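You operate a simulated robot arm through the tools that you are given. There is no shell and no other tool.

Carry out the task below with a simulated robot arm. There is one attempt and no reset: what you move stays moved.

Task
Put things in order on the top of the steel row bench. At the end: the sample jar stands where the magnet wand stood; the magnet wand stands where the black flanged neck insert stood; the black flanged neck insert stands on top of the plumholt job card; the thread tape tin is on the mould vent plate; whatever was shut is shut again. Leave all else as you found it, and nothing knocked over.

Only the result counts: the job must be done as asked and must still hold three seconds after the hand-in. Knocking over, shifting, dropping, spilling or breaking anything else fails it.

Robot
A 7-joint arm with a two-finger parallel gripper, fixed in place. Base frame: the origin is at the foot of the arm, x ahead of it, y to its left, z up; the work surface is at about z = 0. Readings come in m, degrees, newtons and seconds.
With the tool pointing down near the work surface it reaches from about 0.24 to 0.62 m from the base axis. Its first joint turns from -66.0 to 66.0 degrees. Payload 2.6 kg.
The tool frame sits at the grasp point between the pads (the TCP): z along the fingers, y along the line on which they close. The tips reach 0.03 m beyond it. Largest opening 0.094 m; finger width 0.028, thickness 0.01; the body of the gripper, 0.05 by 0.096 m, starts 0.055 m behind the TCP.
Orientation is told as [roll, pitch, yaw] about the base's x, y, z axes, in that order, counted from this pose: with the fingers straight down and closing along the base's y, the tool's x points along the base's -x, its y along +y and its z along -z.

Tools
- The arm moves only by the tool play_rows. Its argument "targets" is a list of rows, each a list of 3 entries, a list of its own where there are three numbers: the shift along the tool's x, y, z in units of 50 mm (1.0 is 50 mm), then the turn, a rotation vector about the tool's x, y, z in units of 6 degrees (1.0 is 6 degrees), then the finger opening in mm, from 0 to 94. In form: [[[tx, ty, tz], [ax, ay, az], grip], ...]. A call has 1 to 20 rows; each row shifts and turns the commanded pose from where the row before left it, along the tool's axes as they then stand. A call with a number of a shift or a turn outside -1 to 1 is refused whole. A row lasts 0.2 s, in which the tool goes at most 0.05 m and 8.6 degrees; a call with a longer step from one row to the next is refused whole, and so is a gripper value outside its range. A pose out of reach is approached as far as the arm can. The call stops where the force on the tool passes 40 N (or 10 N more than at its start, if that is more) or the arm is blocked; 0.2 s more then pass. The fingers move at their own pace (about 0.072 m/s each) and stop on an object; they squeeze with about 34 N. The grip force told is the motor's: it shows also when the fingers shut on nothing. Time passes only in rows, and 0.2 s behind the last, so rows that do not move let the fingers close. It gives the time, the measured TCP pose, the force on the tool (base axes), the opening and the grip force at its end, in the units of the frame above (readings bear some noise), with the torque about the TCP (base axes, N m) and any sound that the robot's microphone picked up.
- Cameras (640 x 400 px; columns grow to the right, rows downward): "scene" is fixed at [0.0145, 0.4446, 0.5477]; the picture's right is [-0.81, -0.58, 0.00], its down [-0.41, 0.57, -0.71] and it looks along [0.42, -0.58, -0.70] (base axes); focal length 232 px, centre (320, 200). "wrist" rides on the gripper at [0.076, 0.014, -0.102] in the tool frame; the picture's right is [-0.18, 0.98, 0.00], its down [-0.75, -0.14, -0.64] and it looks along [-0.63, -0.12, 0.77] (tool axes); focal length 243 px, centre (320, 200). There is no depth. A picture from a camera that has moved, and an enlarged one, comes with that camera's place and axes in the base frame and with its lens. The place of the scene camera against the robot may be out by one fixed shift of up to 0.025 m in any direction.
- camera(camera): a new picture of that camera. It takes no simulated time.
- close_up(camera, box): a new picture of the part [left, top, right, bottom] of that camera's present view, enlarged. It takes no simulated time.
- finish_job(): hands the job in; it is judged then, once.

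Nothing tells you positions but the pictures and the camera data. Unless the task says otherwise, let go and move clear before handing in.

The tools are called after "Emit:" as a command line: name --argument value ..., lists and objects as JSON in quotes. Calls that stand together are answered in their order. play_rows: Moves the arm, as the interface text tells. Its arguments: {"type":"object","properties":{"targets":{"type":"array","items":{"type":"array"}}},"required":["targets"]} The other tools are called the same way: camera (camera) takes a picture; close_up (camera, box) takes an enlarged picture of a part of a camera's view; finish_job () hands the job in.

At the start:

```text
t: 0.0
eef_pos: [0.3273, -0.176, 0.3299]
tool_rot: [0.0, 0.1, 0.1]
contact_force: [0.3, 0.2, -0.1]
moment: [-0.02, -0.03, 0.0]
width: 0.0938
finger_force: 0.1
```

scene: 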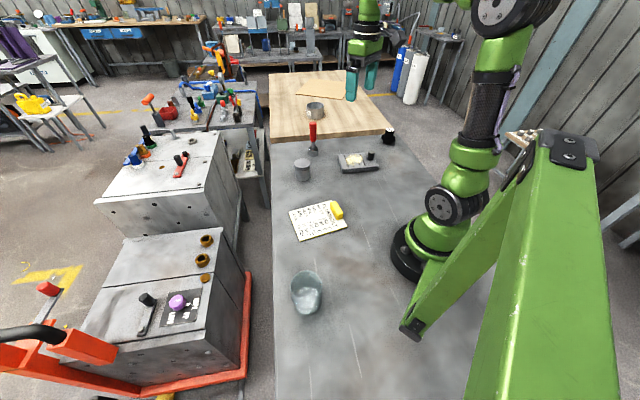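
wrist: 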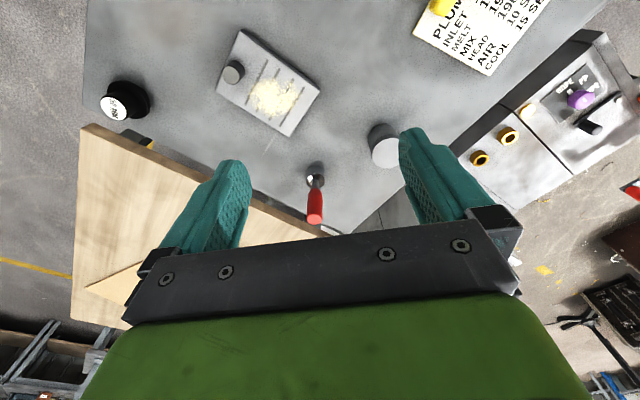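

I see a steel bench with a plate (vent plate with something pale on it), a red-handled wand, a grey tin/jar, a job card with something yellow on it, a glass/bucket vessel, and a black object near the wooden board. I'll take enlarged views before moving anything.

Emit:
close_up --camera "scene" --box '[260, 90, 420, 190]'

Emit:
close_up --camera "scene" --box '[260, 180, 420, 330]'

Emit:
close_up --camera "wrist" --box '[80, 20, 340, 240]'

Emit:
close_up --camera "wrist" --box '[340, 0, 640, 190]'

```text
4.00 times, centred on (340, 140) of scene
camera zoom: at [0.0145, 0.4446, 0.5477], right [-0.81, -0.58, 0.0], down [-0.41, 0.57, -0.71], along [0.42, -0.58, -0.7], focal length 928 px, centre (240, 440)
```

zoom: 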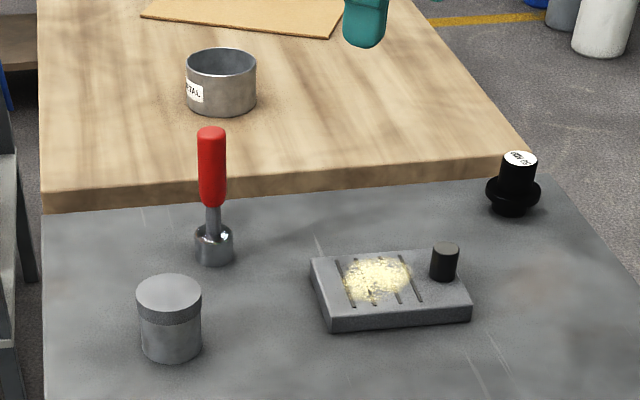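

```text
2.67 times, centred on (340, 255) of scene
camera zoom: at [0.0145, 0.4446, 0.5477], right [-0.81, -0.58, 0.0], down [-0.41, 0.57, -0.71], along [0.42, -0.58, -0.7], focal length 618 px, centre (267, 53)
```

zoom: 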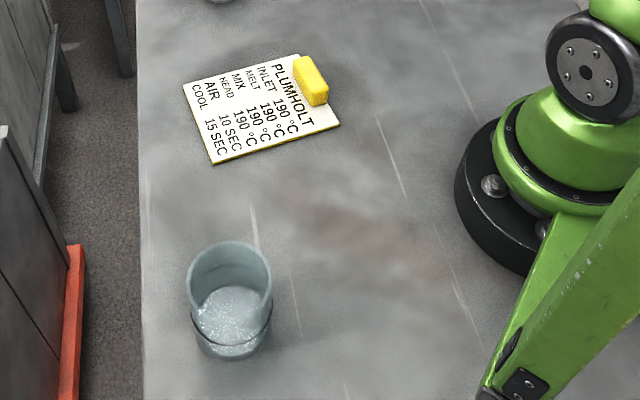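

```text
1.82 times, centred on (210, 130) of wrist
camera zoom: at [0.2498, -0.1607, 0.4319], right [0.18, 0.98, 0.0], down [0.75, -0.14, 0.64], along [0.63, -0.12, -0.77], focal length 441 px, centre (520, 327)
```

zoom: 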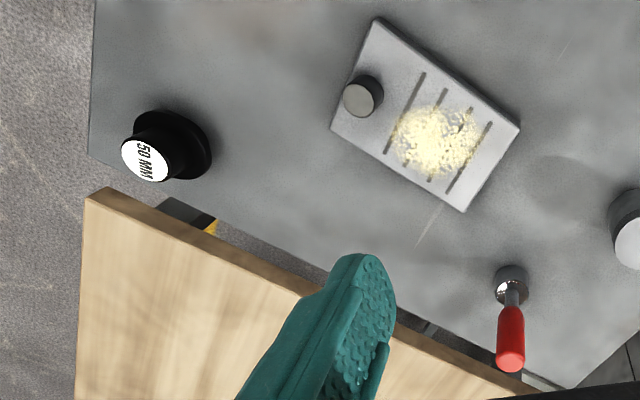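

```text
2.11 times, centred on (490, 95) of wrist
camera zoom: at [0.2498, -0.1607, 0.4319], right [0.18, 0.98, 0.0], down [0.75, -0.14, 0.64], along [0.63, -0.12, -0.77], focal length 511 px, centre (-38, 421)
```

zoom: 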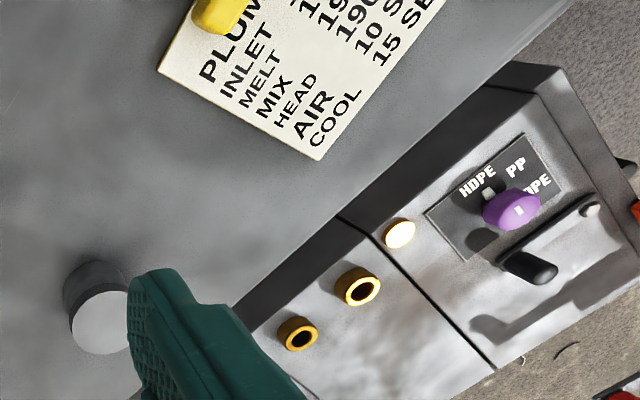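

The overview gives me rough places for the items, but the identity of some (tin vs. jar, and what sits on the plate and card) needs a closer look.

Emit:
close_up --camera "scene" --box '[290, 100, 330, 125]'

Emit:
close_up --camera "scene" --box '[284, 260, 332, 320]'

Emit:
close_up --camera "scene" --box '[330, 140, 390, 180]'

Emit:
close_up --camera "scene" --box '[285, 115, 335, 190]'

Emit:
close_up --camera "scene" --box '[280, 190, 360, 250]'

```text
16.00 times, centred on (310, 112) of scene
camera zoom: at [0.0145, 0.4446, 0.5477], right [-0.81, -0.58, 0.0], down [-0.41, 0.57, -0.71], along [0.42, -0.58, -0.7], focal length 3710 px, centre (480, 1600)
```

zoom: 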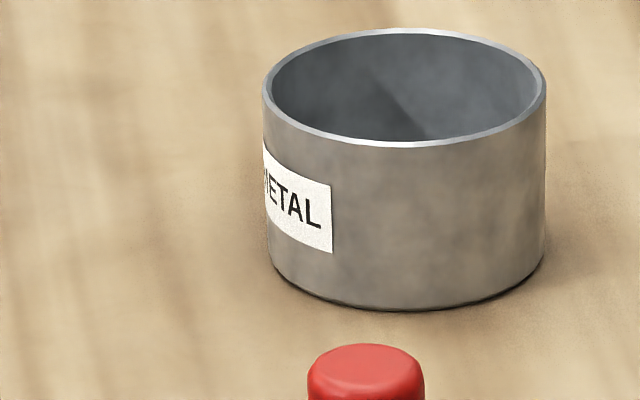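

```text
6.67 times, centred on (308, 290) of scene
camera zoom: at [0.0145, 0.4446, 0.5477], right [-0.81, -0.58, 0.0], down [-0.41, 0.57, -0.71], along [0.42, -0.58, -0.7], focal length 1546 px, centre (400, -400)
```

zoom: 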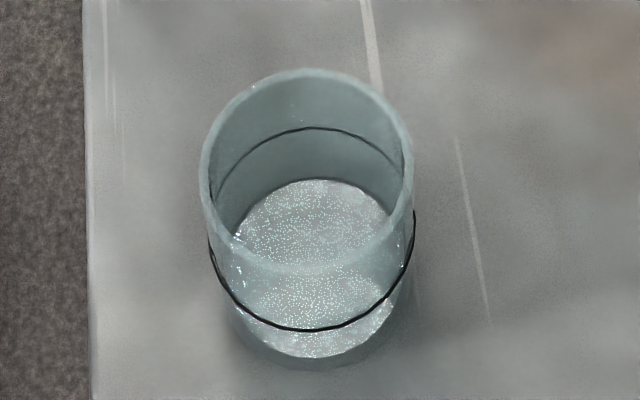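

```text
10.00 times, centred on (360, 160) of scene
camera zoom: at [0.0145, 0.4446, 0.5477], right [-0.81, -0.58, 0.0], down [-0.41, 0.57, -0.71], along [0.42, -0.58, -0.7], focal length 2319 px, centre (-80, 600)
```

zoom: 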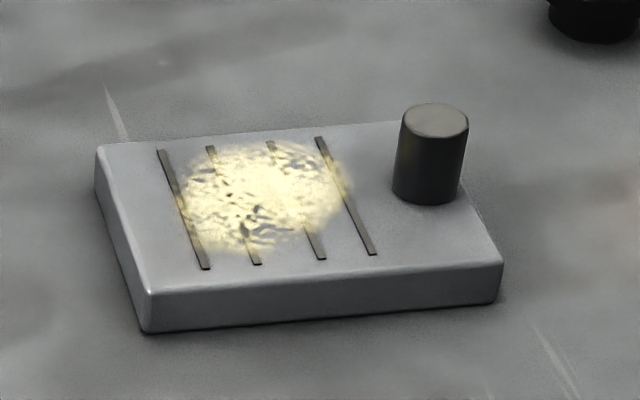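

```text
5.33 times, centred on (310, 152) of scene
camera zoom: at [0.0145, 0.4446, 0.5477], right [-0.81, -0.58, 0.0], down [-0.41, 0.57, -0.71], along [0.42, -0.58, -0.7], focal length 1237 px, centre (373, 453)
```

zoom: 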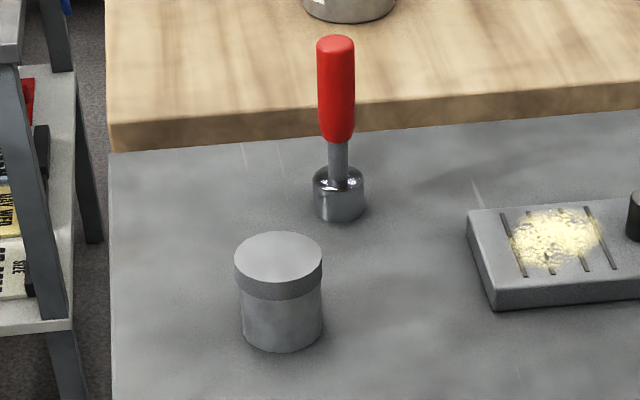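

```text
6.67 times, centred on (320, 220) of scene
camera zoom: at [0.0145, 0.4446, 0.5477], right [-0.81, -0.58, 0.0], down [-0.41, 0.57, -0.71], along [0.42, -0.58, -0.7], focal length 1546 px, centre (320, 67)
```

zoom: 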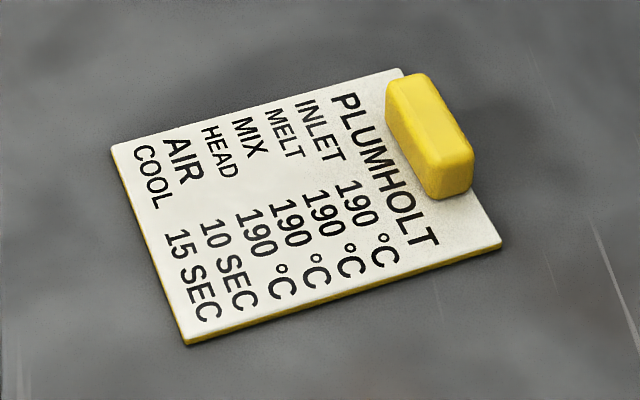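

The grey lidded tin near (0.47, -0.07) should be the thread tape tin, the clear glass with granules near (0.165, 0.29) the sample jar, the red-handled wand is near (0.525, -0.22), and the black "50 MM" insert is near (0.32, -0.495). First I turn the tool to the bench's slant and hover near the insert for a precise look.

Emit:
play_rows --targets '[[[0, 0, 0], [0, 0, 0.96], 94], [[0, 0, 0], [0, 0, 0.96], 94], [[0, 0, 0], [0, 0, 0.96], 94], [[0, 0, 0], [0, 0, 0.96], 94], [[0, 0, 0], [0, 0, 0.96], 94], [[0, 0, 0], [0, 0, 0.96], 94], [[0, 0, 0], [0, 0, 0.96], 94], [[0, 0, 0], [0, 0, 0.96], 94], [[-0.35, -0.5, 0.1], [0, 0, 0], 94], [[-0.35, -0.5, 0.1], [0, 0, 0], 94], [[-0.35, -0.5, 0.1], [0, 0, 0], 94], [[-0.35, -0.5, 0.1], [0, 0, 0], 94], [[-0.35, -0.5, 0.1], [0, 0, 0], 94], [[-0.35, -0.5, 0.1], [0, 0, 0], 94], [[0, 0, 0], [0, 0, 0], 94]]'

Emit:
camera --camera "wrist"

Emit:
camera --camera "scene"

```text
t: 3.2
eef_pos: [0.2919, -0.3546, 0.3004]
tool_rot: [0.0, -0.1, -46.0]
contact_force: [-0.8, -1.0, -0.5]
moment: [-0.04, -0.04, 0.02]
width: 0.094
finger_force: 0.1
```

```text
taken
camera wrist: at [0.2479, -0.2901, 0.4026], right [0.84, 0.55, 0.0], down [0.42, -0.64, 0.64], along [0.35, -0.54, -0.77], focal length 243 px, centre (320, 200)
```

wrist: 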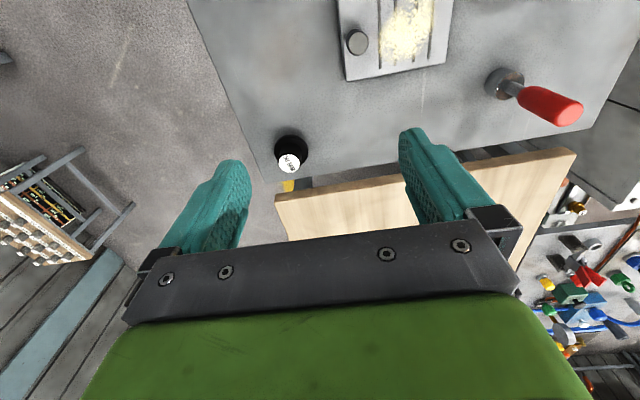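

```text
taken
```

scene: 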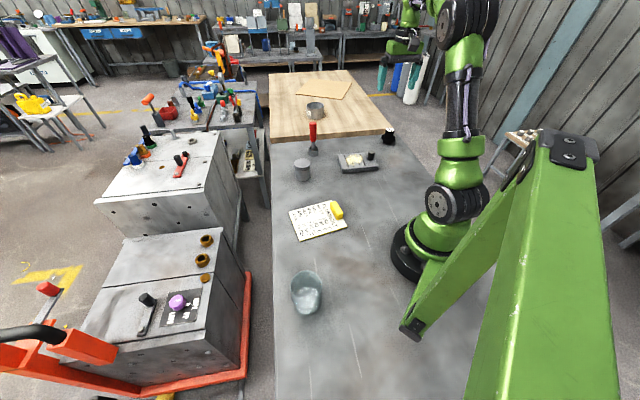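

The insert is at about the centre-left of the wrist view with the wood board's edge behind it. I zoom in to fix its footing and height.

Emit:
close_up --camera "wrist" --box '[250, 115, 330, 205]'

Emit:
close_up --camera "wrist" --box '[330, 0, 600, 140]'

```text
4.44 times, centred on (290, 160) of wrist
camera zoom: at [0.2479, -0.2901, 0.4026], right [0.84, 0.55, 0.0], down [0.42, -0.64, 0.64], along [0.35, -0.54, -0.77], focal length 1078 px, centre (453, 378)
```

zoom: 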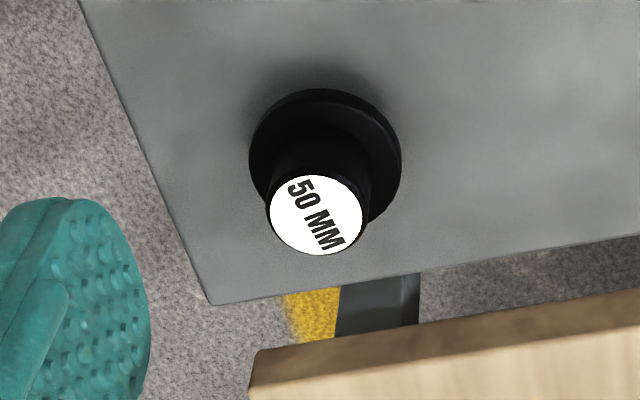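

```text
2.37 times, centred on (465, 70) of wrist
camera zoom: at [0.2479, -0.2901, 0.4026], right [0.84, 0.55, 0.0], down [0.42, -0.64, 0.64], along [0.35, -0.54, -0.77], focal length 575 px, centre (-24, 508)
```

zoom: 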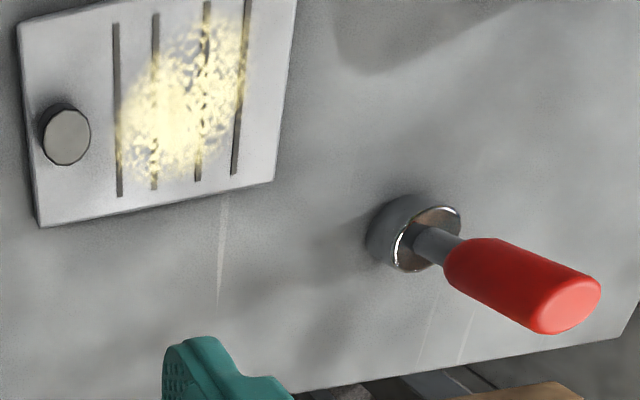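

The insert's flange is about 60 mm wide, its upper barrel about 33 mm, top at z ≈ 0.067, standing at roughly (0.317, -0.49). I move above it and check again before descending.

Emit:
play_rows --targets '[[[-0.459, -0.304, 0.56], [0, 0, 0], 94], [[-0.459, -0.304, 0.56], [0, 0, 0], 94], [[-0.459, -0.304, 0.56], [0, 0, 0], 80], [[-0.459, -0.304, 0.56], [0, 0, 0], 70], [[-0.459, -0.304, 0.56], [0, 0, 0], 70], [[0, 0, 0], [0, 0, 0], 70]]'

Emit:
camera --camera "wrist"

Emit:
close_up --camera "scene" --box '[340, 90, 440, 165]'

```text
t: 4.6
eef_pos: [0.3174, -0.4903, 0.158]
tool_rot: [0.0, 0.0, -46.0]
contact_force: [0.8, 1.0, -0.1]
moment: [-0.01, -0.01, 0.03]
width: 0.0702
finger_force: 0.1
```

```text
taken
camera wrist: at [0.273, -0.4249, 0.2601], right [0.84, 0.55, 0.0], down [0.42, -0.64, 0.64], along [0.35, -0.54, -0.77], focal length 243 px, centre (320, 200)
```

wrist: 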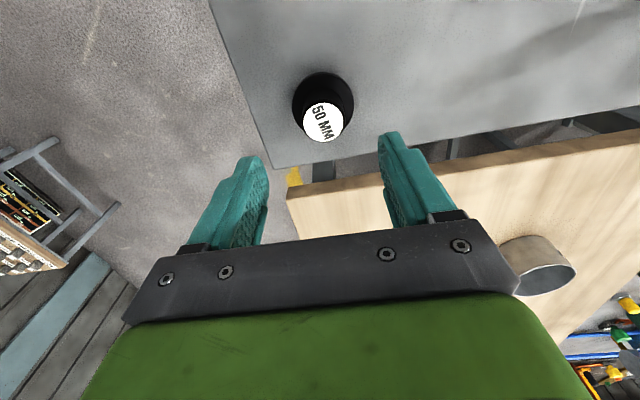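

```text
5.33 times, centred on (390, 128) of scene
camera zoom: at [0.0145, 0.4446, 0.5477], right [-0.81, -0.58, 0.0], down [-0.41, 0.57, -0.71], along [0.42, -0.58, -0.7], focal length 1237 px, centre (-53, 587)
```

zoom: 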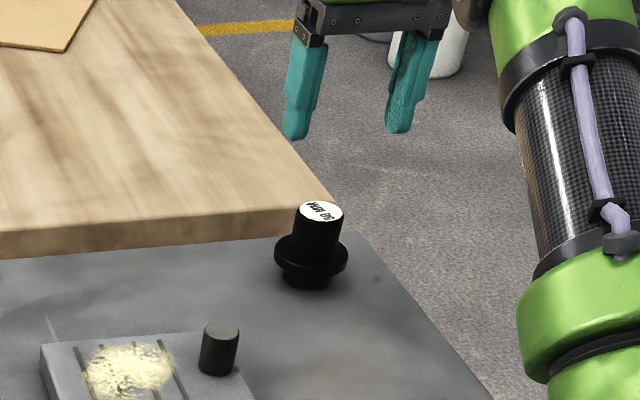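

The insert's top sits almost exactly under the tool axis (within 2–3 mm). I descend straight down and close on the barrel above the flange.

Emit:
play_rows --targets '[[[0, 0.05, 0.5], [0, 0, 0], 70], [[0, 0, 0.5], [0, 0, 0], 70], [[0, 0, 0.5], [0, 0, 0], 70], [[0, 0, 0.36], [0, 0, 0], 70], [[0, 0, 0], [0, 0, 0], 70]]'

Emit:
close_up --camera "scene" --box '[340, 90, 440, 165]'

Emit:
camera --camera "wrist"

```text
t: 5.8
eef_pos: [0.3188, -0.488, 0.0669]
tool_rot: [-0.1, 0.0, -45.9]
contact_force: [0.4, -0.3, -0.5]
moment: [0.0, 0.0, -0.02]
width: 0.07
finger_force: 0.0
```

```text
5.33 times, centred on (390, 128) of scene
camera zoom: at [0.0145, 0.4446, 0.5477], right [-0.81, -0.58, 0.0], down [-0.41, 0.57, -0.71], along [0.42, -0.58, -0.7], focal length 1237 px, centre (-53, 587)
```

zoom: 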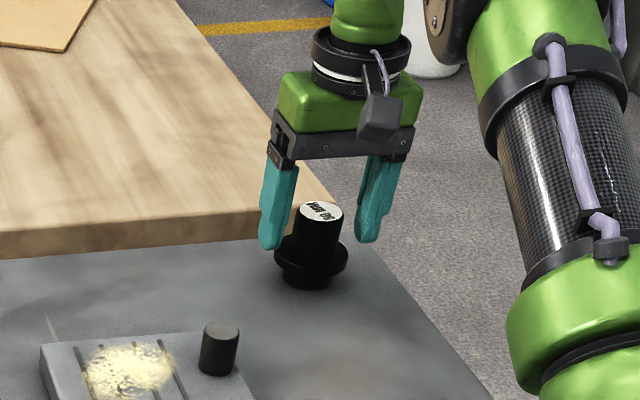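

```text
taken
camera wrist: at [0.2749, -0.4231, 0.1681], right [0.84, 0.55, 0.0], down [0.42, -0.64, 0.64], along [0.35, -0.54, -0.77], focal length 243 px, centre (320, 200)
```

wrist: 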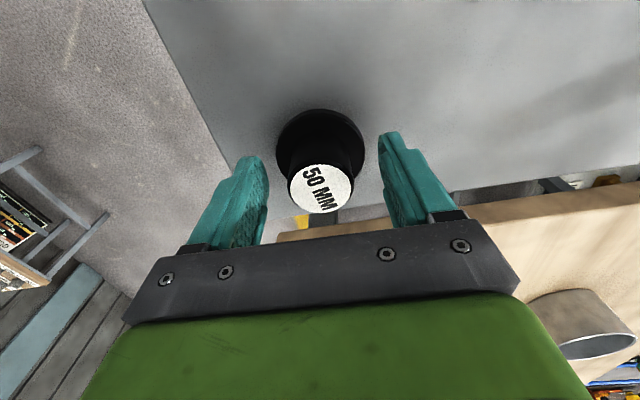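

The barrel is centred between the pads with the flange just below the tips. I lower 4 mm more, close and check the grip.

Emit:
play_rows --targets '[[[0, 0, 0.08], [0, 0, 0], 70], [[0, 0, 0], [0, 0, 0], 20], [[0, 0, 0], [0, 0, 0], 20], [[0, 0, 0], [0, 0, 0], 20], [[0, 0, 0], [0, 0, 0], 20]]'

```text
t: 7.0
eef_pos: [0.3194, -0.4875, 0.0621]
tool_rot: [0.0, -0.1, -45.9]
contact_force: [1.0, -0.9, -0.3]
moment: [-0.01, -0.01, -0.02]
width: 0.0363
finger_force: 33.6
```

Gripped at 36 mm with 34 N; the insert's spot is recorded as (0.319, -0.488). I lift it straight up and turn the tool back to yaw 0.

Emit:
play_rows --targets '[[[0, 0, -0.15], [0, 0, 0], 20], [[0, 0, -0.35], [0, 0, 0], 20], [[0, 0, -0.6], [0, 0, 0], 20], [[0, 0, -0.8], [0, 0, 0], 20], [[0, 0, -0.8], [0, 0, 0], 20], [[0, 0, -0.8], [0, 0, 0], 20], [[0, 0, 0], [0, 0, -0.957], 20], [[0, 0, 0], [0, 0, -0.957], 20], [[0, 0, 0], [0, 0, -0.957], 20], [[0, 0, 0], [0, 0, -0.957], 20], [[0, 0, 0], [0, 0, -0.957], 20], [[0, 0, 0], [0, 0, -0.957], 20], [[0, 0, 0], [0, 0, -0.957], 20], [[0, 0, 0], [0, 0, -0.957], 20], [[0, 0, 0], [0, 0, 0], 20]]'

```text
t: 10.2
eef_pos: [0.3193, -0.4857, 0.2379]
tool_rot: [0.0, 0.0, 0.1]
contact_force: [0.4, -0.7, -1.3]
moment: [0.0, 0.01, 0.01]
width: 0.0365
finger_force: 34.0
```

The insert is held firmly and clear of the bench. I now carry it over toward the job card at z ≈ 0.24 and look.

Emit:
play_rows --targets '[[[0.057, 0.45, 0], [0, 0, 0], 20], [[0.057, 0.85, 0], [0, 0, 0], 20], [[0.057, 0.88, 0], [0, 0, 0], 20], [[0.057, 0.88, 0], [0, 0, 0], 20], [[0.057, 0.88, 0], [0, 0, 0], 20], [[0.057, 0.88, 0], [0, 0, 0], 20], [[0.057, 0.88, 0], [0, 0, 0], 20], [[0.057, 0.88, 0], [0, 0, 0], 20], [[0.057, 0.88, 0], [0, 0, 0], 20], [[0.057, 0.88, 0], [0, 0, 0], 20], [[0.057, 0.88, 0], [0, 0, 0], 20], [[0.057, 0.7, 0], [0, 0, 0], 20], [[0, 0.35, 0], [0, 0, 0], 20], [[0, 0, 0], [0, 0, 0], 20]]'

Emit:
camera --camera "wrist"

Emit:
camera --camera "scene"

```text
t: 13.2
eef_pos: [0.2862, 0.0265, 0.2384]
tool_rot: [0.0, -0.1, -0.1]
contact_force: [-0.1, 0.1, -2.1]
moment: [-0.01, 0.02, 0.0]
width: 0.0366
finger_force: 34.3
```

```text
taken
camera wrist: at [0.2075, 0.0397, 0.34], right [0.19, 0.98, 0.0], down [0.75, -0.14, 0.64], along [0.63, -0.12, -0.77], focal length 243 px, centre (320, 200)
```

wrist: 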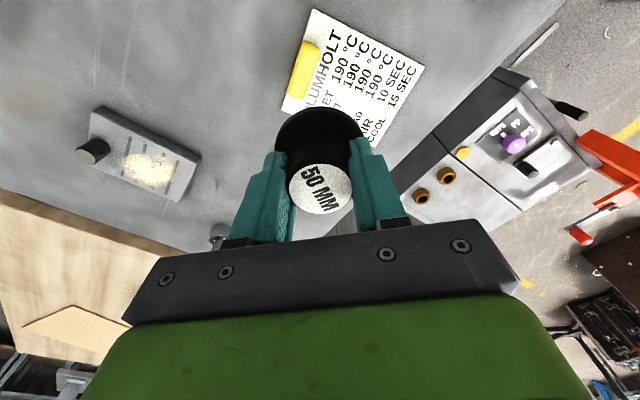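

```text
taken
```

scene: 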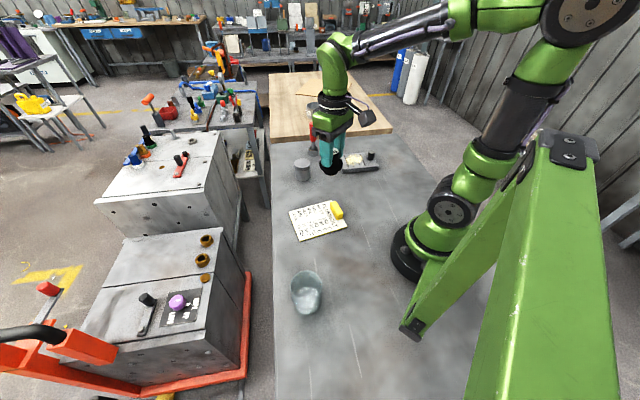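

The card's corners come out at about (0.218, 0.029), (0.298, 0.155) and (0.314, -0.034), with the yellow block along the PLUMHOLT edge. I'll set the insert at (0.312, 0.069), clear of the block, lowering to just above it first.

Emit:
play_rows --targets '[[[-0.103, 0.169, 0.3], [0, 0, 0], 20], [[-0.103, 0.169, 0.5], [0, 0, 0], 20], [[-0.103, 0.169, 0.5], [0, 0, 0], 20], [[-0.103, 0.169, 0.6], [0, 0, 0], 20], [[-0.103, 0.169, 0.6], [0, 0, 0], 20], [[0, 0, 0.4], [0, 0, 0], 20], [[0, 0, 0.2], [0, 0, 0], 20], [[0, 0, 0], [0, 0, 0], 20]]'

Emit:
camera --camera "wrist"

Emit:
close_up --camera "scene" --box '[270, 170, 370, 250]'

```text
t: 15.0
eef_pos: [0.311, 0.0678, 0.082]
tool_rot: [0.0, 0.0, -0.1]
contact_force: [0.0, -0.3, -2.0]
moment: [0.06, 0.02, -0.03]
width: 0.0365
finger_force: 33.7
```

```text
taken
camera wrist: at [0.2328, 0.082, 0.1844], right [0.19, 0.98, 0.0], down [0.75, -0.14, 0.64], along [0.63, -0.12, -0.77], focal length 243 px, centre (320, 200)
```

wrist: 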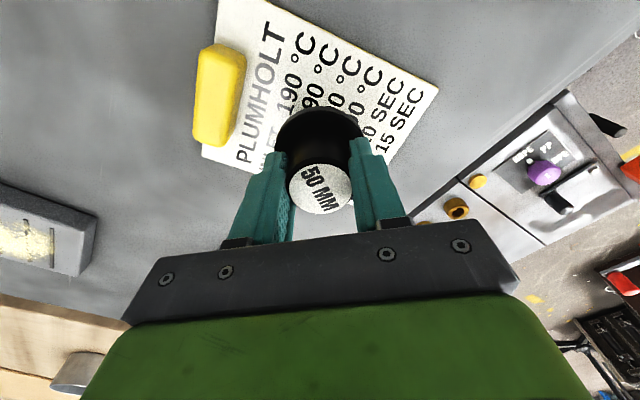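

```text
5.00 times, centred on (320, 210) of scene
camera zoom: at [0.0145, 0.4446, 0.5477], right [-0.81, -0.58, 0.0], down [-0.41, 0.57, -0.71], along [0.42, -0.58, -0.7], focal length 1159 px, centre (320, 150)
```

zoom: 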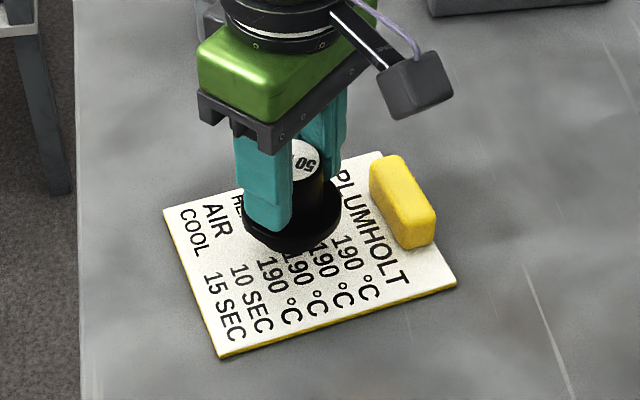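

The insert hangs about 16 mm over the card, well clear of the yellow block. I lower it in small steps until it touches.

Emit:
play_rows --targets '[[[0, 0, 0.14], [0, 0, 0], 20], [[0, 0, 0.08], [0, 0, 0], 20], [[0, 0, 0.02], [0, 0, 0], 20], [[0, 0, 0.02], [0, 0, 0], 20], [[0, 0, 0], [0, 0, 0], 20]]'

```text
t: 16.2
eef_pos: [0.3097, 0.0671, 0.0694]
tool_rot: [0.0, 0.0, 0.0]
contact_force: [0.0, 0.9, -2.2]
moment: [0.03, -0.02, 0.02]
width: 0.0366
finger_force: 34.1
```

No contact yet (only the insert's weight shows). I continue in 1 mm steps.

Emit:
play_rows --targets '[[[0, 0, 0.02], [0, 0, 0], 20], [[0, 0, 0.02], [0, 0, 0], 20], [[0, 0, 0], [0, 0, 0], 20]]'

```text
t: 17.0
eef_pos: [0.3113, 0.0676, 0.0681]
tool_rot: [-0.1, 0.0, 0.0]
contact_force: [-0.2, -0.5, 0.6]
moment: [-0.02, -0.02, -0.01]
width: 0.0365
finger_force: 34.0
```

The weight has come off the tool, so the insert rests on the card. I check the picture, then open.

Emit:
play_rows --targets '[[[0, 0, 0.01], [0, 0, 0], 20], [[0, 0, 0], [0, 0, 0], 40], [[0, 0, 0], [0, 0, 0], 50], [[0, 0, 0], [0, 0, 0], 60], [[0, 0, 0], [0, 0, 0], 60]]'

Emit:
close_up --camera "scene" --box '[270, 170, 370, 250]'

```text
t: 18.2
eef_pos: [0.3115, 0.0673, 0.0669]
tool_rot: [0.0, 0.0, -0.2]
contact_force: [-0.4, -0.2, 0.7]
moment: [-0.02, -0.02, 0.01]
width: 0.0597
finger_force: 0.1
```

```text
5.00 times, centred on (320, 210) of scene
camera zoom: at [0.0145, 0.4446, 0.5477], right [-0.81, -0.58, 0.0], down [-0.41, 0.57, -0.71], along [0.42, -0.58, -0.7], focal length 1159 px, centre (320, 150)
```

zoom: 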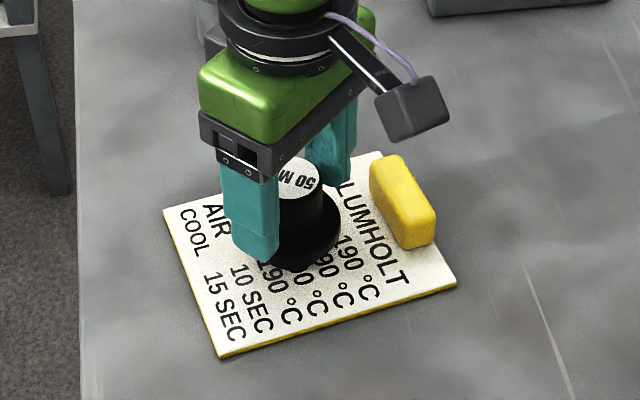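

The insert stands upright on the card. I withdraw straight up and go look at the wand.

Emit:
play_rows --targets '[[[0, 0, -0.2], [0, 0, 0], 62], [[0, 0, -0.5], [0, 0, 0], 62], [[0, 0, -0.8], [0, 0, 0], 62], [[0, 0, -0.9], [0, 0, 0], 62], [[0, 0, -0.9], [0, 0, 0], 62], [[0, 0, -0.9], [0, 0, 0], 80], [[-0.311, -0.706, 0], [0, 0, 0], 80], [[-0.311, -0.706, 0], [0, 0, 0], 80], [[-0.311, -0.706, 0], [0, 0, 0], 80], [[-0.311, -0.706, 0], [0, 0, 0], 80], [[-0.311, -0.706, 0], [0, 0, 0], 80], [[-0.311, -0.706, 0], [0, 0, 0], 80], [[-0.311, -0.706, 0], [0, 0, 0], 80], [[0, 0, 0], [0, 0, 1.0], 80], [[0, 0, 0], [0, 0, 1.0], 80], [[0, 0, 0], [0, 0, 1.0], 80], [[0, 0, 0], [0, 0, 1.0], 80], [[0, 0, 0], [0, 0, 0], 80]]'

Emit:
camera --camera "wrist"

Emit:
camera --camera "scene"

```text
t: 22.0
eef_pos: [0.4189, -0.1804, 0.2776]
tool_rot: [0.0, 0.0, -24.2]
contact_force: [0.3, 0.1, 0.4]
moment: [0.01, 0.05, 0.02]
width: 0.08
finger_force: 0.0
```

```text
taken
camera wrist: at [0.3543, -0.1353, 0.3793], right [0.57, 0.82, 0.0], down [0.63, -0.44, 0.64], along [0.53, -0.37, -0.77], focal length 243 px, centre (320, 200)
```

wrist: 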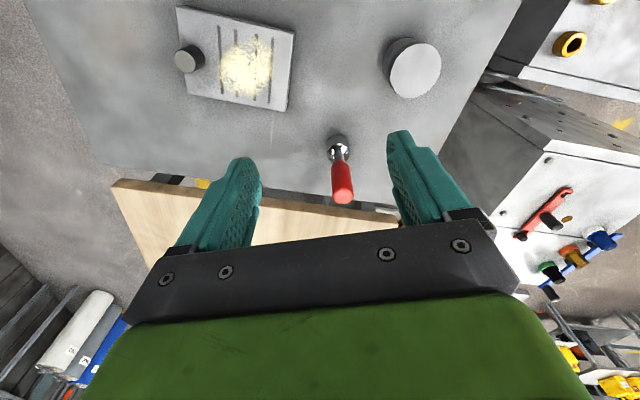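

```text
taken
```

scene: 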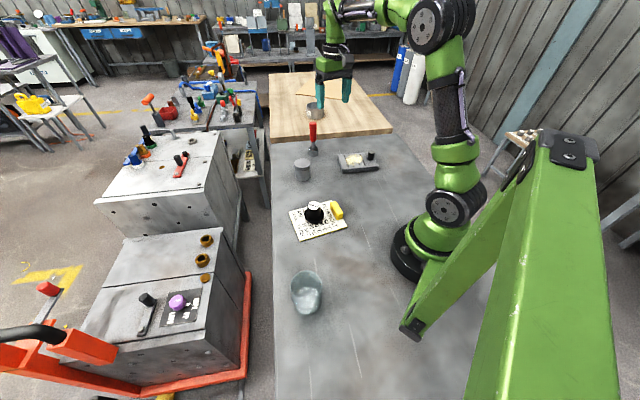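

Emit:
close_up --camera "wrist" --box '[270, 110, 410, 220]'

Emit:
close_up --camera "wrist" --box '[340, 0, 500, 110]'

Emit:
close_up --camera "scene" --box '[280, 110, 340, 190]'

Emit:
close_up --camera "scene" --box '[280, 190, 360, 250]'

```text
3.64 times, centred on (340, 165) of wrist
camera zoom: at [0.3543, -0.1353, 0.3793], right [0.57, 0.82, 0.0], down [0.63, -0.44, 0.64], along [0.53, -0.37, -0.77], focal length 882 px, centre (247, 327)
```

zoom: 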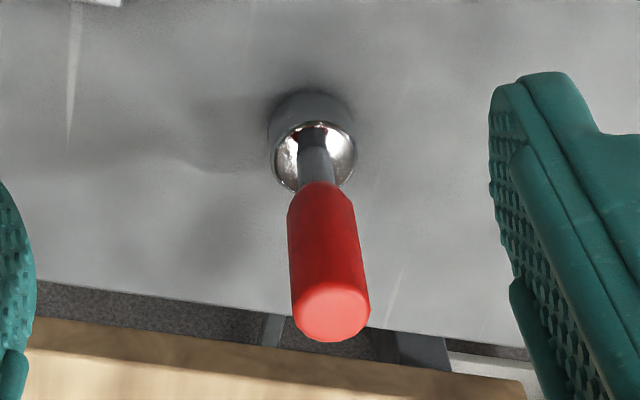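

```text
3.64 times, centred on (420, 55) of wrist
camera zoom: at [0.3543, -0.1353, 0.3793], right [0.57, 0.82, 0.0], down [0.63, -0.44, 0.64], along [0.53, -0.37, -0.77], focal length 882 px, centre (-44, 727)
```

zoom: 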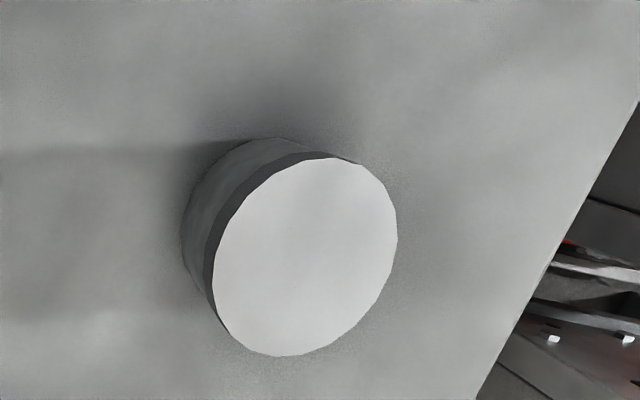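

```text
5.00 times, centred on (310, 150) of scene
camera zoom: at [0.0145, 0.4446, 0.5477], right [-0.81, -0.58, 0.0], down [-0.41, 0.57, -0.71], along [0.42, -0.58, -0.7], focal length 1159 px, centre (370, 450)
```

zoom: 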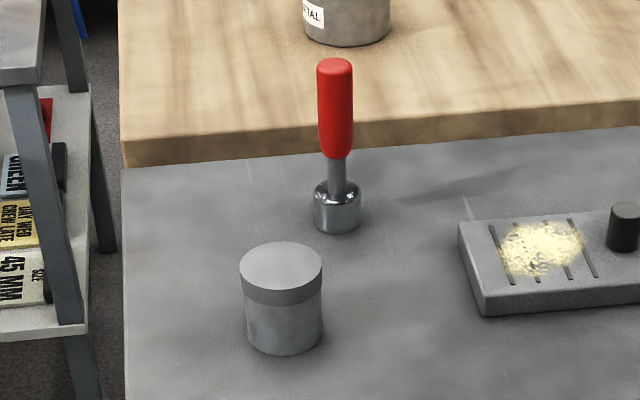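

```text
6.67 times, centred on (320, 220) of scene
camera zoom: at [0.0145, 0.4446, 0.5477], right [-0.81, -0.58, 0.0], down [-0.41, 0.57, -0.71], along [0.42, -0.58, -0.7], focal length 1546 px, centre (320, 67)
```

zoom: 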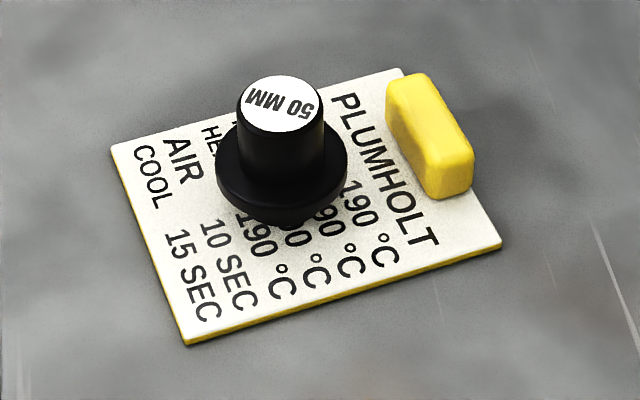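

The wand stands at about (0.529, -0.221), 0.14 m tall with its red handle from z ≈ 0.06 up. I move above it and verify alignment.

Emit:
play_rows --targets '[[[-0.585, 0.04, 0.3], [0, 0, 0], 80], [[-0.585, 0.04, 0.4], [0, 0, 0], 80], [[-0.585, 0.04, 0.4], [0, 0, 0], 80], [[-0.585, 0.04, 0.4], [0, 0, 0], 80], [[0, 0, 0], [0, 0, 0], 80]]'

Emit:
camera --camera "wrist"

Emit:
close_up --camera "scene" --box '[270, 60, 370, 180]'

```text
t: 23.2
eef_pos: [0.5297, -0.2212, 0.2029]
tool_rot: [0.0, 0.1, -24.1]
contact_force: [-0.3, -0.4, -0.2]
moment: [-0.01, -0.03, 0.01]
width: 0.0798
finger_force: 0.0
```

```text
taken
camera wrist: at [0.4648, -0.1763, 0.3044], right [0.57, 0.82, 0.0], down [0.63, -0.44, 0.64], along [0.53, -0.37, -0.77], focal length 243 px, centre (320, 200)
```

wrist: 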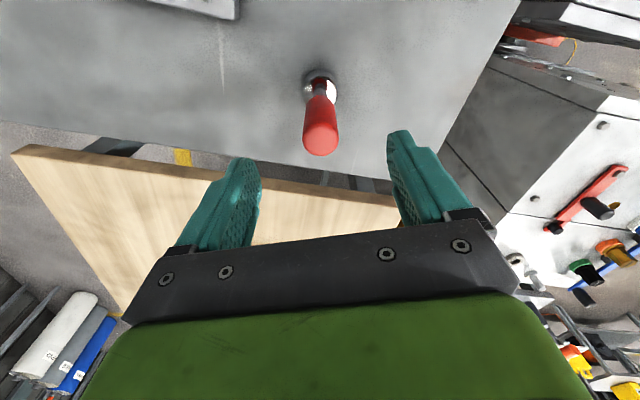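

```text
3.33 times, centred on (320, 120) of scene
camera zoom: at [0.0145, 0.4446, 0.5477], right [-0.81, -0.58, 0.0], down [-0.41, 0.57, -0.71], along [0.42, -0.58, -0.7], focal length 773 px, centre (320, 467)
```

zoom: 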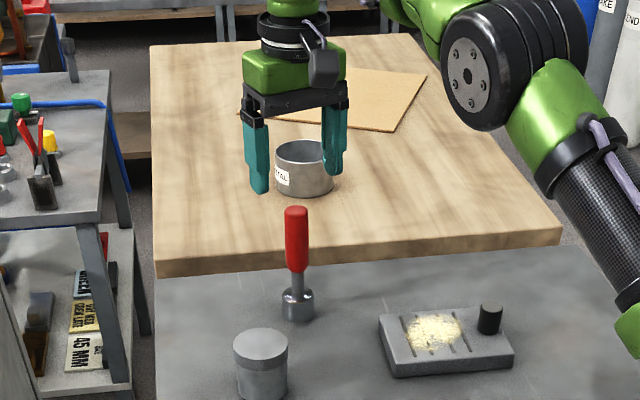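

Handle and head line up with the tool axis to within a couple of mm. I descend over the handle to z ≈ 0.10 and close.

Emit:
play_rows --targets '[[[0, 0, 0.4], [0, 0, 0], 80], [[0, 0, 0.5], [0, 0, 0], 80], [[0, 0, 0.5], [0, 0, 0], 80], [[0, 0, 0.4], [0, 0, 0], 80], [[0, 0, 0.24], [0, 0, 0], 80], [[0, 0, 0], [0, 0, 0], 80]]'

Emit:
camera --camera "wrist"

Emit:
close_up --camera "scene" --box '[270, 60, 370, 180]'

```text
t: 24.6
eef_pos: [0.5292, -0.2207, 0.1013]
tool_rot: [-0.1, 0.0, -24.1]
contact_force: [0.4, -0.3, -1.1]
moment: [0.01, 0.0, -0.02]
width: 0.0799
finger_force: 0.1
```

```text
taken
camera wrist: at [0.4644, -0.1759, 0.202], right [0.57, 0.82, 0.0], down [0.63, -0.44, 0.64], along [0.53, -0.37, -0.77], focal length 243 px, centre (320, 200)
```

wrist: 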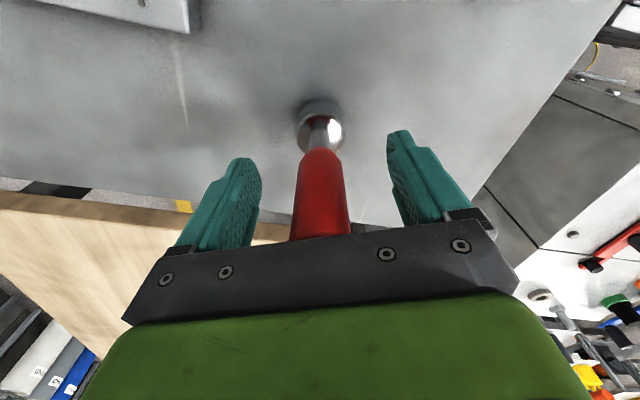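

```text
3.33 times, centred on (320, 120) of scene
camera zoom: at [0.0145, 0.4446, 0.5477], right [-0.81, -0.58, 0.0], down [-0.41, 0.57, -0.71], along [0.42, -0.58, -0.7], focal length 773 px, centre (320, 467)
```

zoom: 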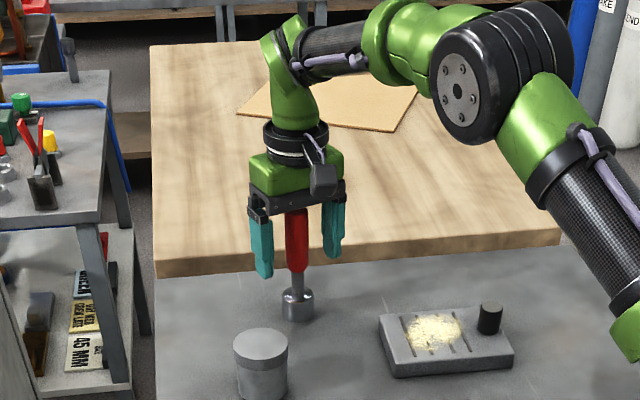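

The handle sits centred between the pads. Closing now.

Emit:
play_rows --targets '[[[0, 0, 0], [0, 0, 0], 12], [[0, 0, 0], [0, 0, 0], 12], [[0, 0, 0], [0, 0, 0], 12], [[0, 0, 0], [0, 0, 0], 12], [[0, 0, 0], [0, 0, 0], 12]]'

```text
t: 25.8
eef_pos: [0.5288, -0.2192, 0.1004]
tool_rot: [0.0, 0.1, -24.1]
contact_force: [0.6, -0.3, -0.6]
moment: [-0.03, 0.04, 0.03]
width: 0.0285
finger_force: 34.3
```

Held at 28.5 mm with 34 N; the wand's spot is recorded as (0.529, -0.220). I lift it gently.

Emit:
play_rows --targets '[[[0, 0, -0.1], [0, 0, 0], 12], [[0, 0, -0.2], [0, 0, 0], 12], [[0, 0, -0.4], [0, 0, 0], 12], [[0, 0, -0.6], [0, 0, 0], 12], [[0, 0, -0.7], [0, 0, 0], 12], [[0, 0, -0.6], [0, 0, 0], 12], [[0, 0, -0.2], [0, 0, 0], 12], [[0, 0, 0], [0, 0, 0], 12]]'

Emit:
camera --camera "wrist"

Emit:
close_up --camera "scene" --box '[270, 60, 370, 180]'

```text
t: 27.6
eef_pos: [0.5307, -0.2203, 0.2397]
tool_rot: [0.0, 0.1, -24.1]
contact_force: [0.1, 0.2, -3.0]
moment: [0.02, 0.07, -0.01]
width: 0.0275
finger_force: 34.1
```

```text
taken
camera wrist: at [0.465, -0.1758, 0.3417], right [0.57, 0.82, 0.0], down [0.63, -0.44, 0.64], along [0.53, -0.37, -0.77], focal length 243 px, centre (320, 200)
```

wrist: 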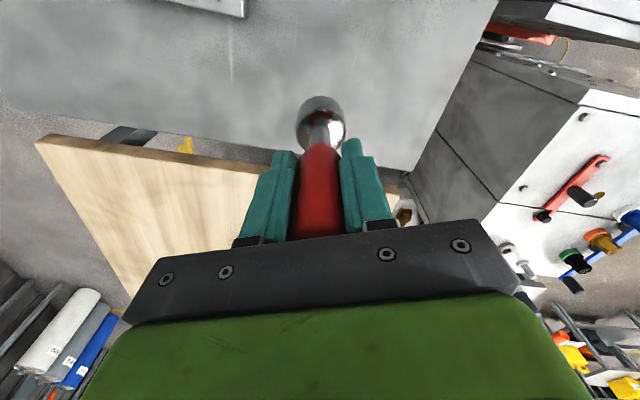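

```text
3.33 times, centred on (320, 120) of scene
camera zoom: at [0.0145, 0.4446, 0.5477], right [-0.81, -0.58, 0.0], down [-0.41, 0.57, -0.71], along [0.42, -0.58, -0.7], focal length 773 px, centre (320, 467)
```

zoom: 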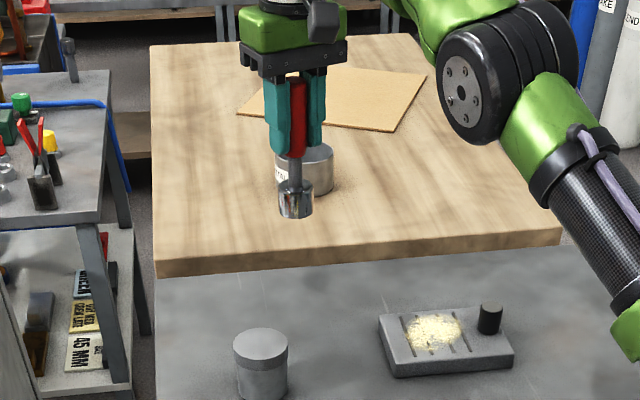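

Wand is lifted upright. I turn the tool to the earlier yaw (-46°) and carry it to over the insert's old spot.

Emit:
play_rows --targets '[[[0, 0, 0], [0, 0, 0.9125], 12], [[0, 0, 0], [0, 0, 0.9125], 12], [[0, 0, 0], [0, 0, 0.9125], 12], [[0, 0, 0], [0, 0, 0.9125], 12], [[-0.05, -0.37, 0], [0, 0, 0], 12], [[-0.101, -0.75, 0], [0, 0, 0], 12], [[-0.101, -0.75, 0], [0, 0, 0], 12], [[-0.101, -0.75, 0], [0, 0, 0], 12], [[-0.101, -0.75, 0], [0, 0, 0], 12], [[-0.101, -0.75, 0], [0, 0, 0], 12], [[-0.101, -0.75, 0], [0, 0, 0], 12], [[-0.101, -0.75, 0], [0, 0, 0], 12], [[-0.101, -0.75, 0], [0, 0, 0], 12], [[-0.05, -0.4, 0], [0, 0, 0], 12], [[0, 0, 0], [0, 0, 0], 12]]'

Emit:
camera --camera "wrist"

Emit:
camera --camera "scene"

```text
t: 30.8
eef_pos: [0.3181, -0.4864, 0.2391]
tool_rot: [0.1, -0.1, -46.0]
contact_force: [-0.6, 0.5, -1.9]
moment: [-0.01, 0.03, -0.01]
width: 0.0275
finger_force: 33.4
```

```text
taken
camera wrist: at [0.2736, -0.4218, 0.3416], right [0.83, 0.55, 0.0], down [0.42, -0.64, 0.64], along [0.36, -0.54, -0.77], focal length 243 px, centre (320, 200)
```

wrist: 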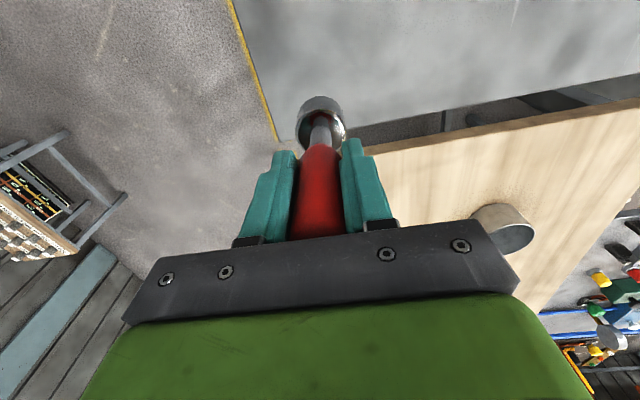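

```text
taken
```

scene: 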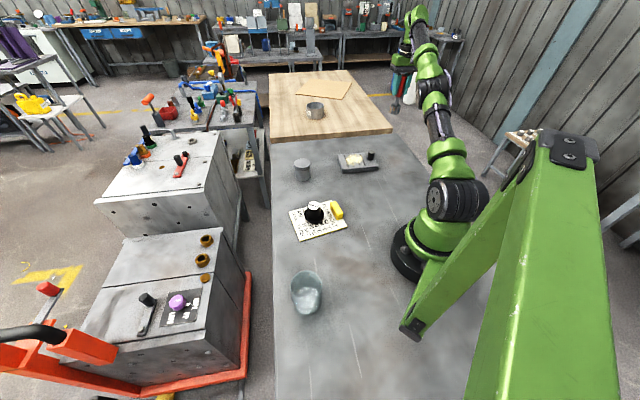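

I'm over the recorded spot; now I lower the wand, slowing near the bench.

Emit:
play_rows --targets '[[[-0.036, -0.01, 0.4], [0, 0, 0], 12], [[0, 0, 0.5], [0, 0, 0], 12], [[0, 0, 0.5], [0, 0, 0], 12], [[0, 0, 0.5], [0, 0, 0], 12], [[0, 0, 0.4], [0, 0, 0], 12], [[0, 0, 0.3], [0, 0, 0], 12], [[0, 0, 0], [0, 0, 0], 12]]'

Emit:
close_up --camera "scene" --box '[340, 70, 440, 165]'

```text
t: 32.4
eef_pos: [0.3342, -0.5132, 0.1177]
tool_rot: [0.0, 0.0, -46.1]
contact_force: [-0.4, 0.3, -1.9]
moment: [0.05, -0.01, -0.03]
width: 0.0276
finger_force: 34.6
out of reach, approached as far as the arm can: row 2, 3, 4, 5
```

```text
4.21 times, centred on (390, 118) of scene
camera zoom: at [0.0145, 0.4446, 0.5477], right [-0.81, -0.58, 0.0], down [-0.41, 0.57, -0.71], along [0.42, -0.58, -0.7], focal length 976 px, centre (25, 547)
```

zoom: 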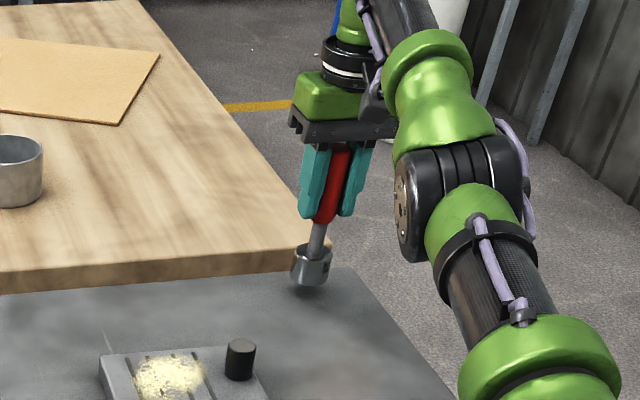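

The arm reported rows 2–5 as out of reach and drifted outward to (0.334, -0.513), still 17 mm above the bench. I go straight up first and re-read the pose before trying again.

Emit:
play_rows --targets '[[[0, 0, -0.4], [0, 0, 0], 12], [[0, 0, 0], [0, 0, 0], 12]]'

Emit:
camera --camera "scene"

Emit:
camera --camera "wrist"

```text
t: 33.0
eef_pos: [0.3333, -0.5103, 0.1383]
tool_rot: [0.0, -0.1, -46.0]
contact_force: [0.4, 0.5, -2.4]
moment: [0.04, -0.01, -0.02]
width: 0.0276
finger_force: 33.8
```

```text
taken
```

scene: 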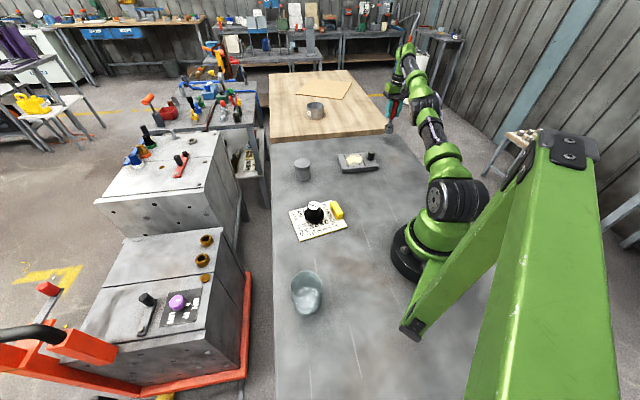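

```text
taken
camera wrist: at [0.2892, -0.4465, 0.2397], right [0.84, 0.55, 0.0], down [0.42, -0.64, 0.64], along [0.35, -0.54, -0.77], focal length 243 px, centre (320, 200)
```

wrist: 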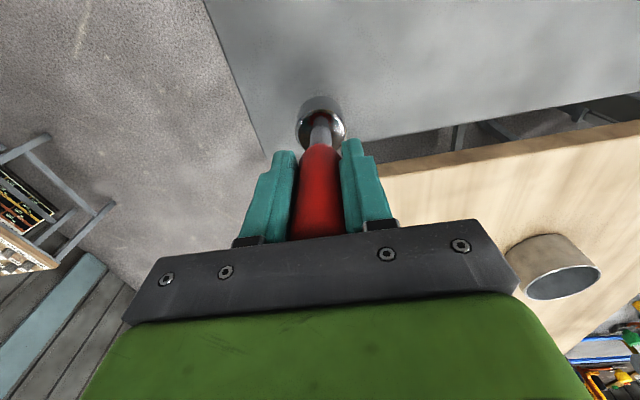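

Now at (0.333, -0.510, 0.138). I shift back inward to the recorded spot at this height and see whether the arm follows.

Emit:
play_rows --targets '[[[0.26, 0.05, 0], [0, 0, 0], 12], [[0.26, 0.05, 0], [0, 0, 0], 12], [[0, 0, 0], [0, 0, 0], 12]]'

```text
t: 33.8
eef_pos: [0.3329, -0.509, 0.1404]
tool_rot: [0.0, 0.1, -46.0]
contact_force: [0.8, 0.2, -2.3]
moment: [0.03, 0.03, -0.02]
width: 0.0276
finger_force: 33.5
out of reach, approached as far as the arm can: row 1, 2
```

Inward motion is blocked at this height in the present arm posture (a joint limit rather than contact). I go back up to where the arm was fine and come in there.

Emit:
play_rows --targets '[[[0, 0, -0.5], [0, 0, 0], 12], [[0, 0, -0.5], [0, 0, 0], 12], [[0, 0, -0.5], [0, 0, 0], 12], [[0, 0, -0.5], [0, 0, 0], 12], [[0, 0, 0], [0, 0, 0], 12]]'

Emit:
camera --camera "scene"

```text
t: 35.0
eef_pos: [0.3422, -0.4773, 0.2231]
tool_rot: [0.0, -0.1, -45.9]
contact_force: [0.7, 0.6, -2.9]
moment: [-0.01, 0.0, 0.02]
width: 0.0276
finger_force: 33.8
out of reach, approached as far as the arm can: row 1, 2, 3, 4
```

```text
taken
```

scene: 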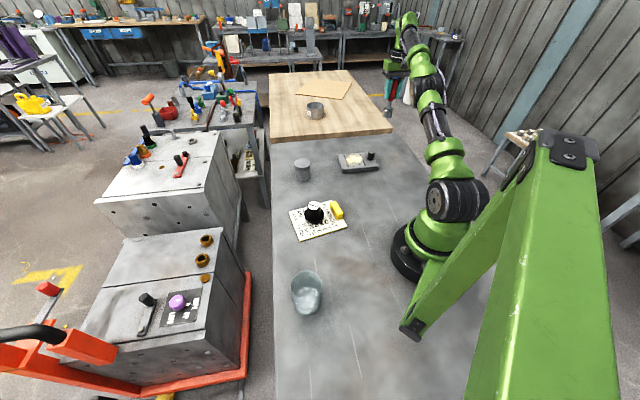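

The arm posture seems to have wound into a joint limit. I retreat toward the middle, unwinding the tool to yaw 0 as at the start, and will then repeat the approach that worked the first time.

Emit:
play_rows --targets '[[[0.3, 0.26, -0.22], [0, 0, 0], 12], [[0.6, 0.52, -0.22], [0, 0, 0], 12], [[0.6, 0.52, -0.22], [0, 0, 0], 12], [[0.6, 0.52, -0.22], [0, 0, 0], 12], [[0.6, 0.52, -0.22], [0, 0, 0], 12], [[0.6, 0.52, -0.22], [0, 0, 0], 12], [[0.6, 0.52, -0.22], [0, 0, 0], 12], [[0.3, 0.26, 0], [0, 0, 0], 12], [[0, 0, 0], [0, 0, -0.957], 12], [[0, 0, 0], [0, 0, -0.957], 12], [[0, 0, 0], [0, 0, -0.957], 12], [[0, 0, 0], [0, 0, -0.957], 12], [[0, 0, 0], [0, 0, -0.957], 12], [[0, 0, 0], [0, 0, -0.957], 12], [[0, 0, 0], [0, 0, -0.957], 12], [[0, 0, 0], [0, 0, -0.957], 12], [[0, 0, 0], [0, 0, 0], 12]]'

Emit:
camera --camera "scene"

```text
t: 38.6
eef_pos: [0.3265, -0.1986, 0.3007]
tool_rot: [-0.1, 0.1, 0.1]
contact_force: [0.2, 0.3, -2.3]
moment: [-0.01, 0.01, -0.01]
width: 0.0275
finger_force: 33.7
```

```text
taken
```

scene: 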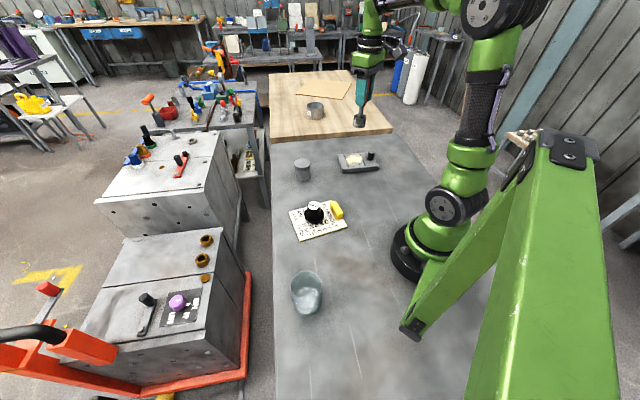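

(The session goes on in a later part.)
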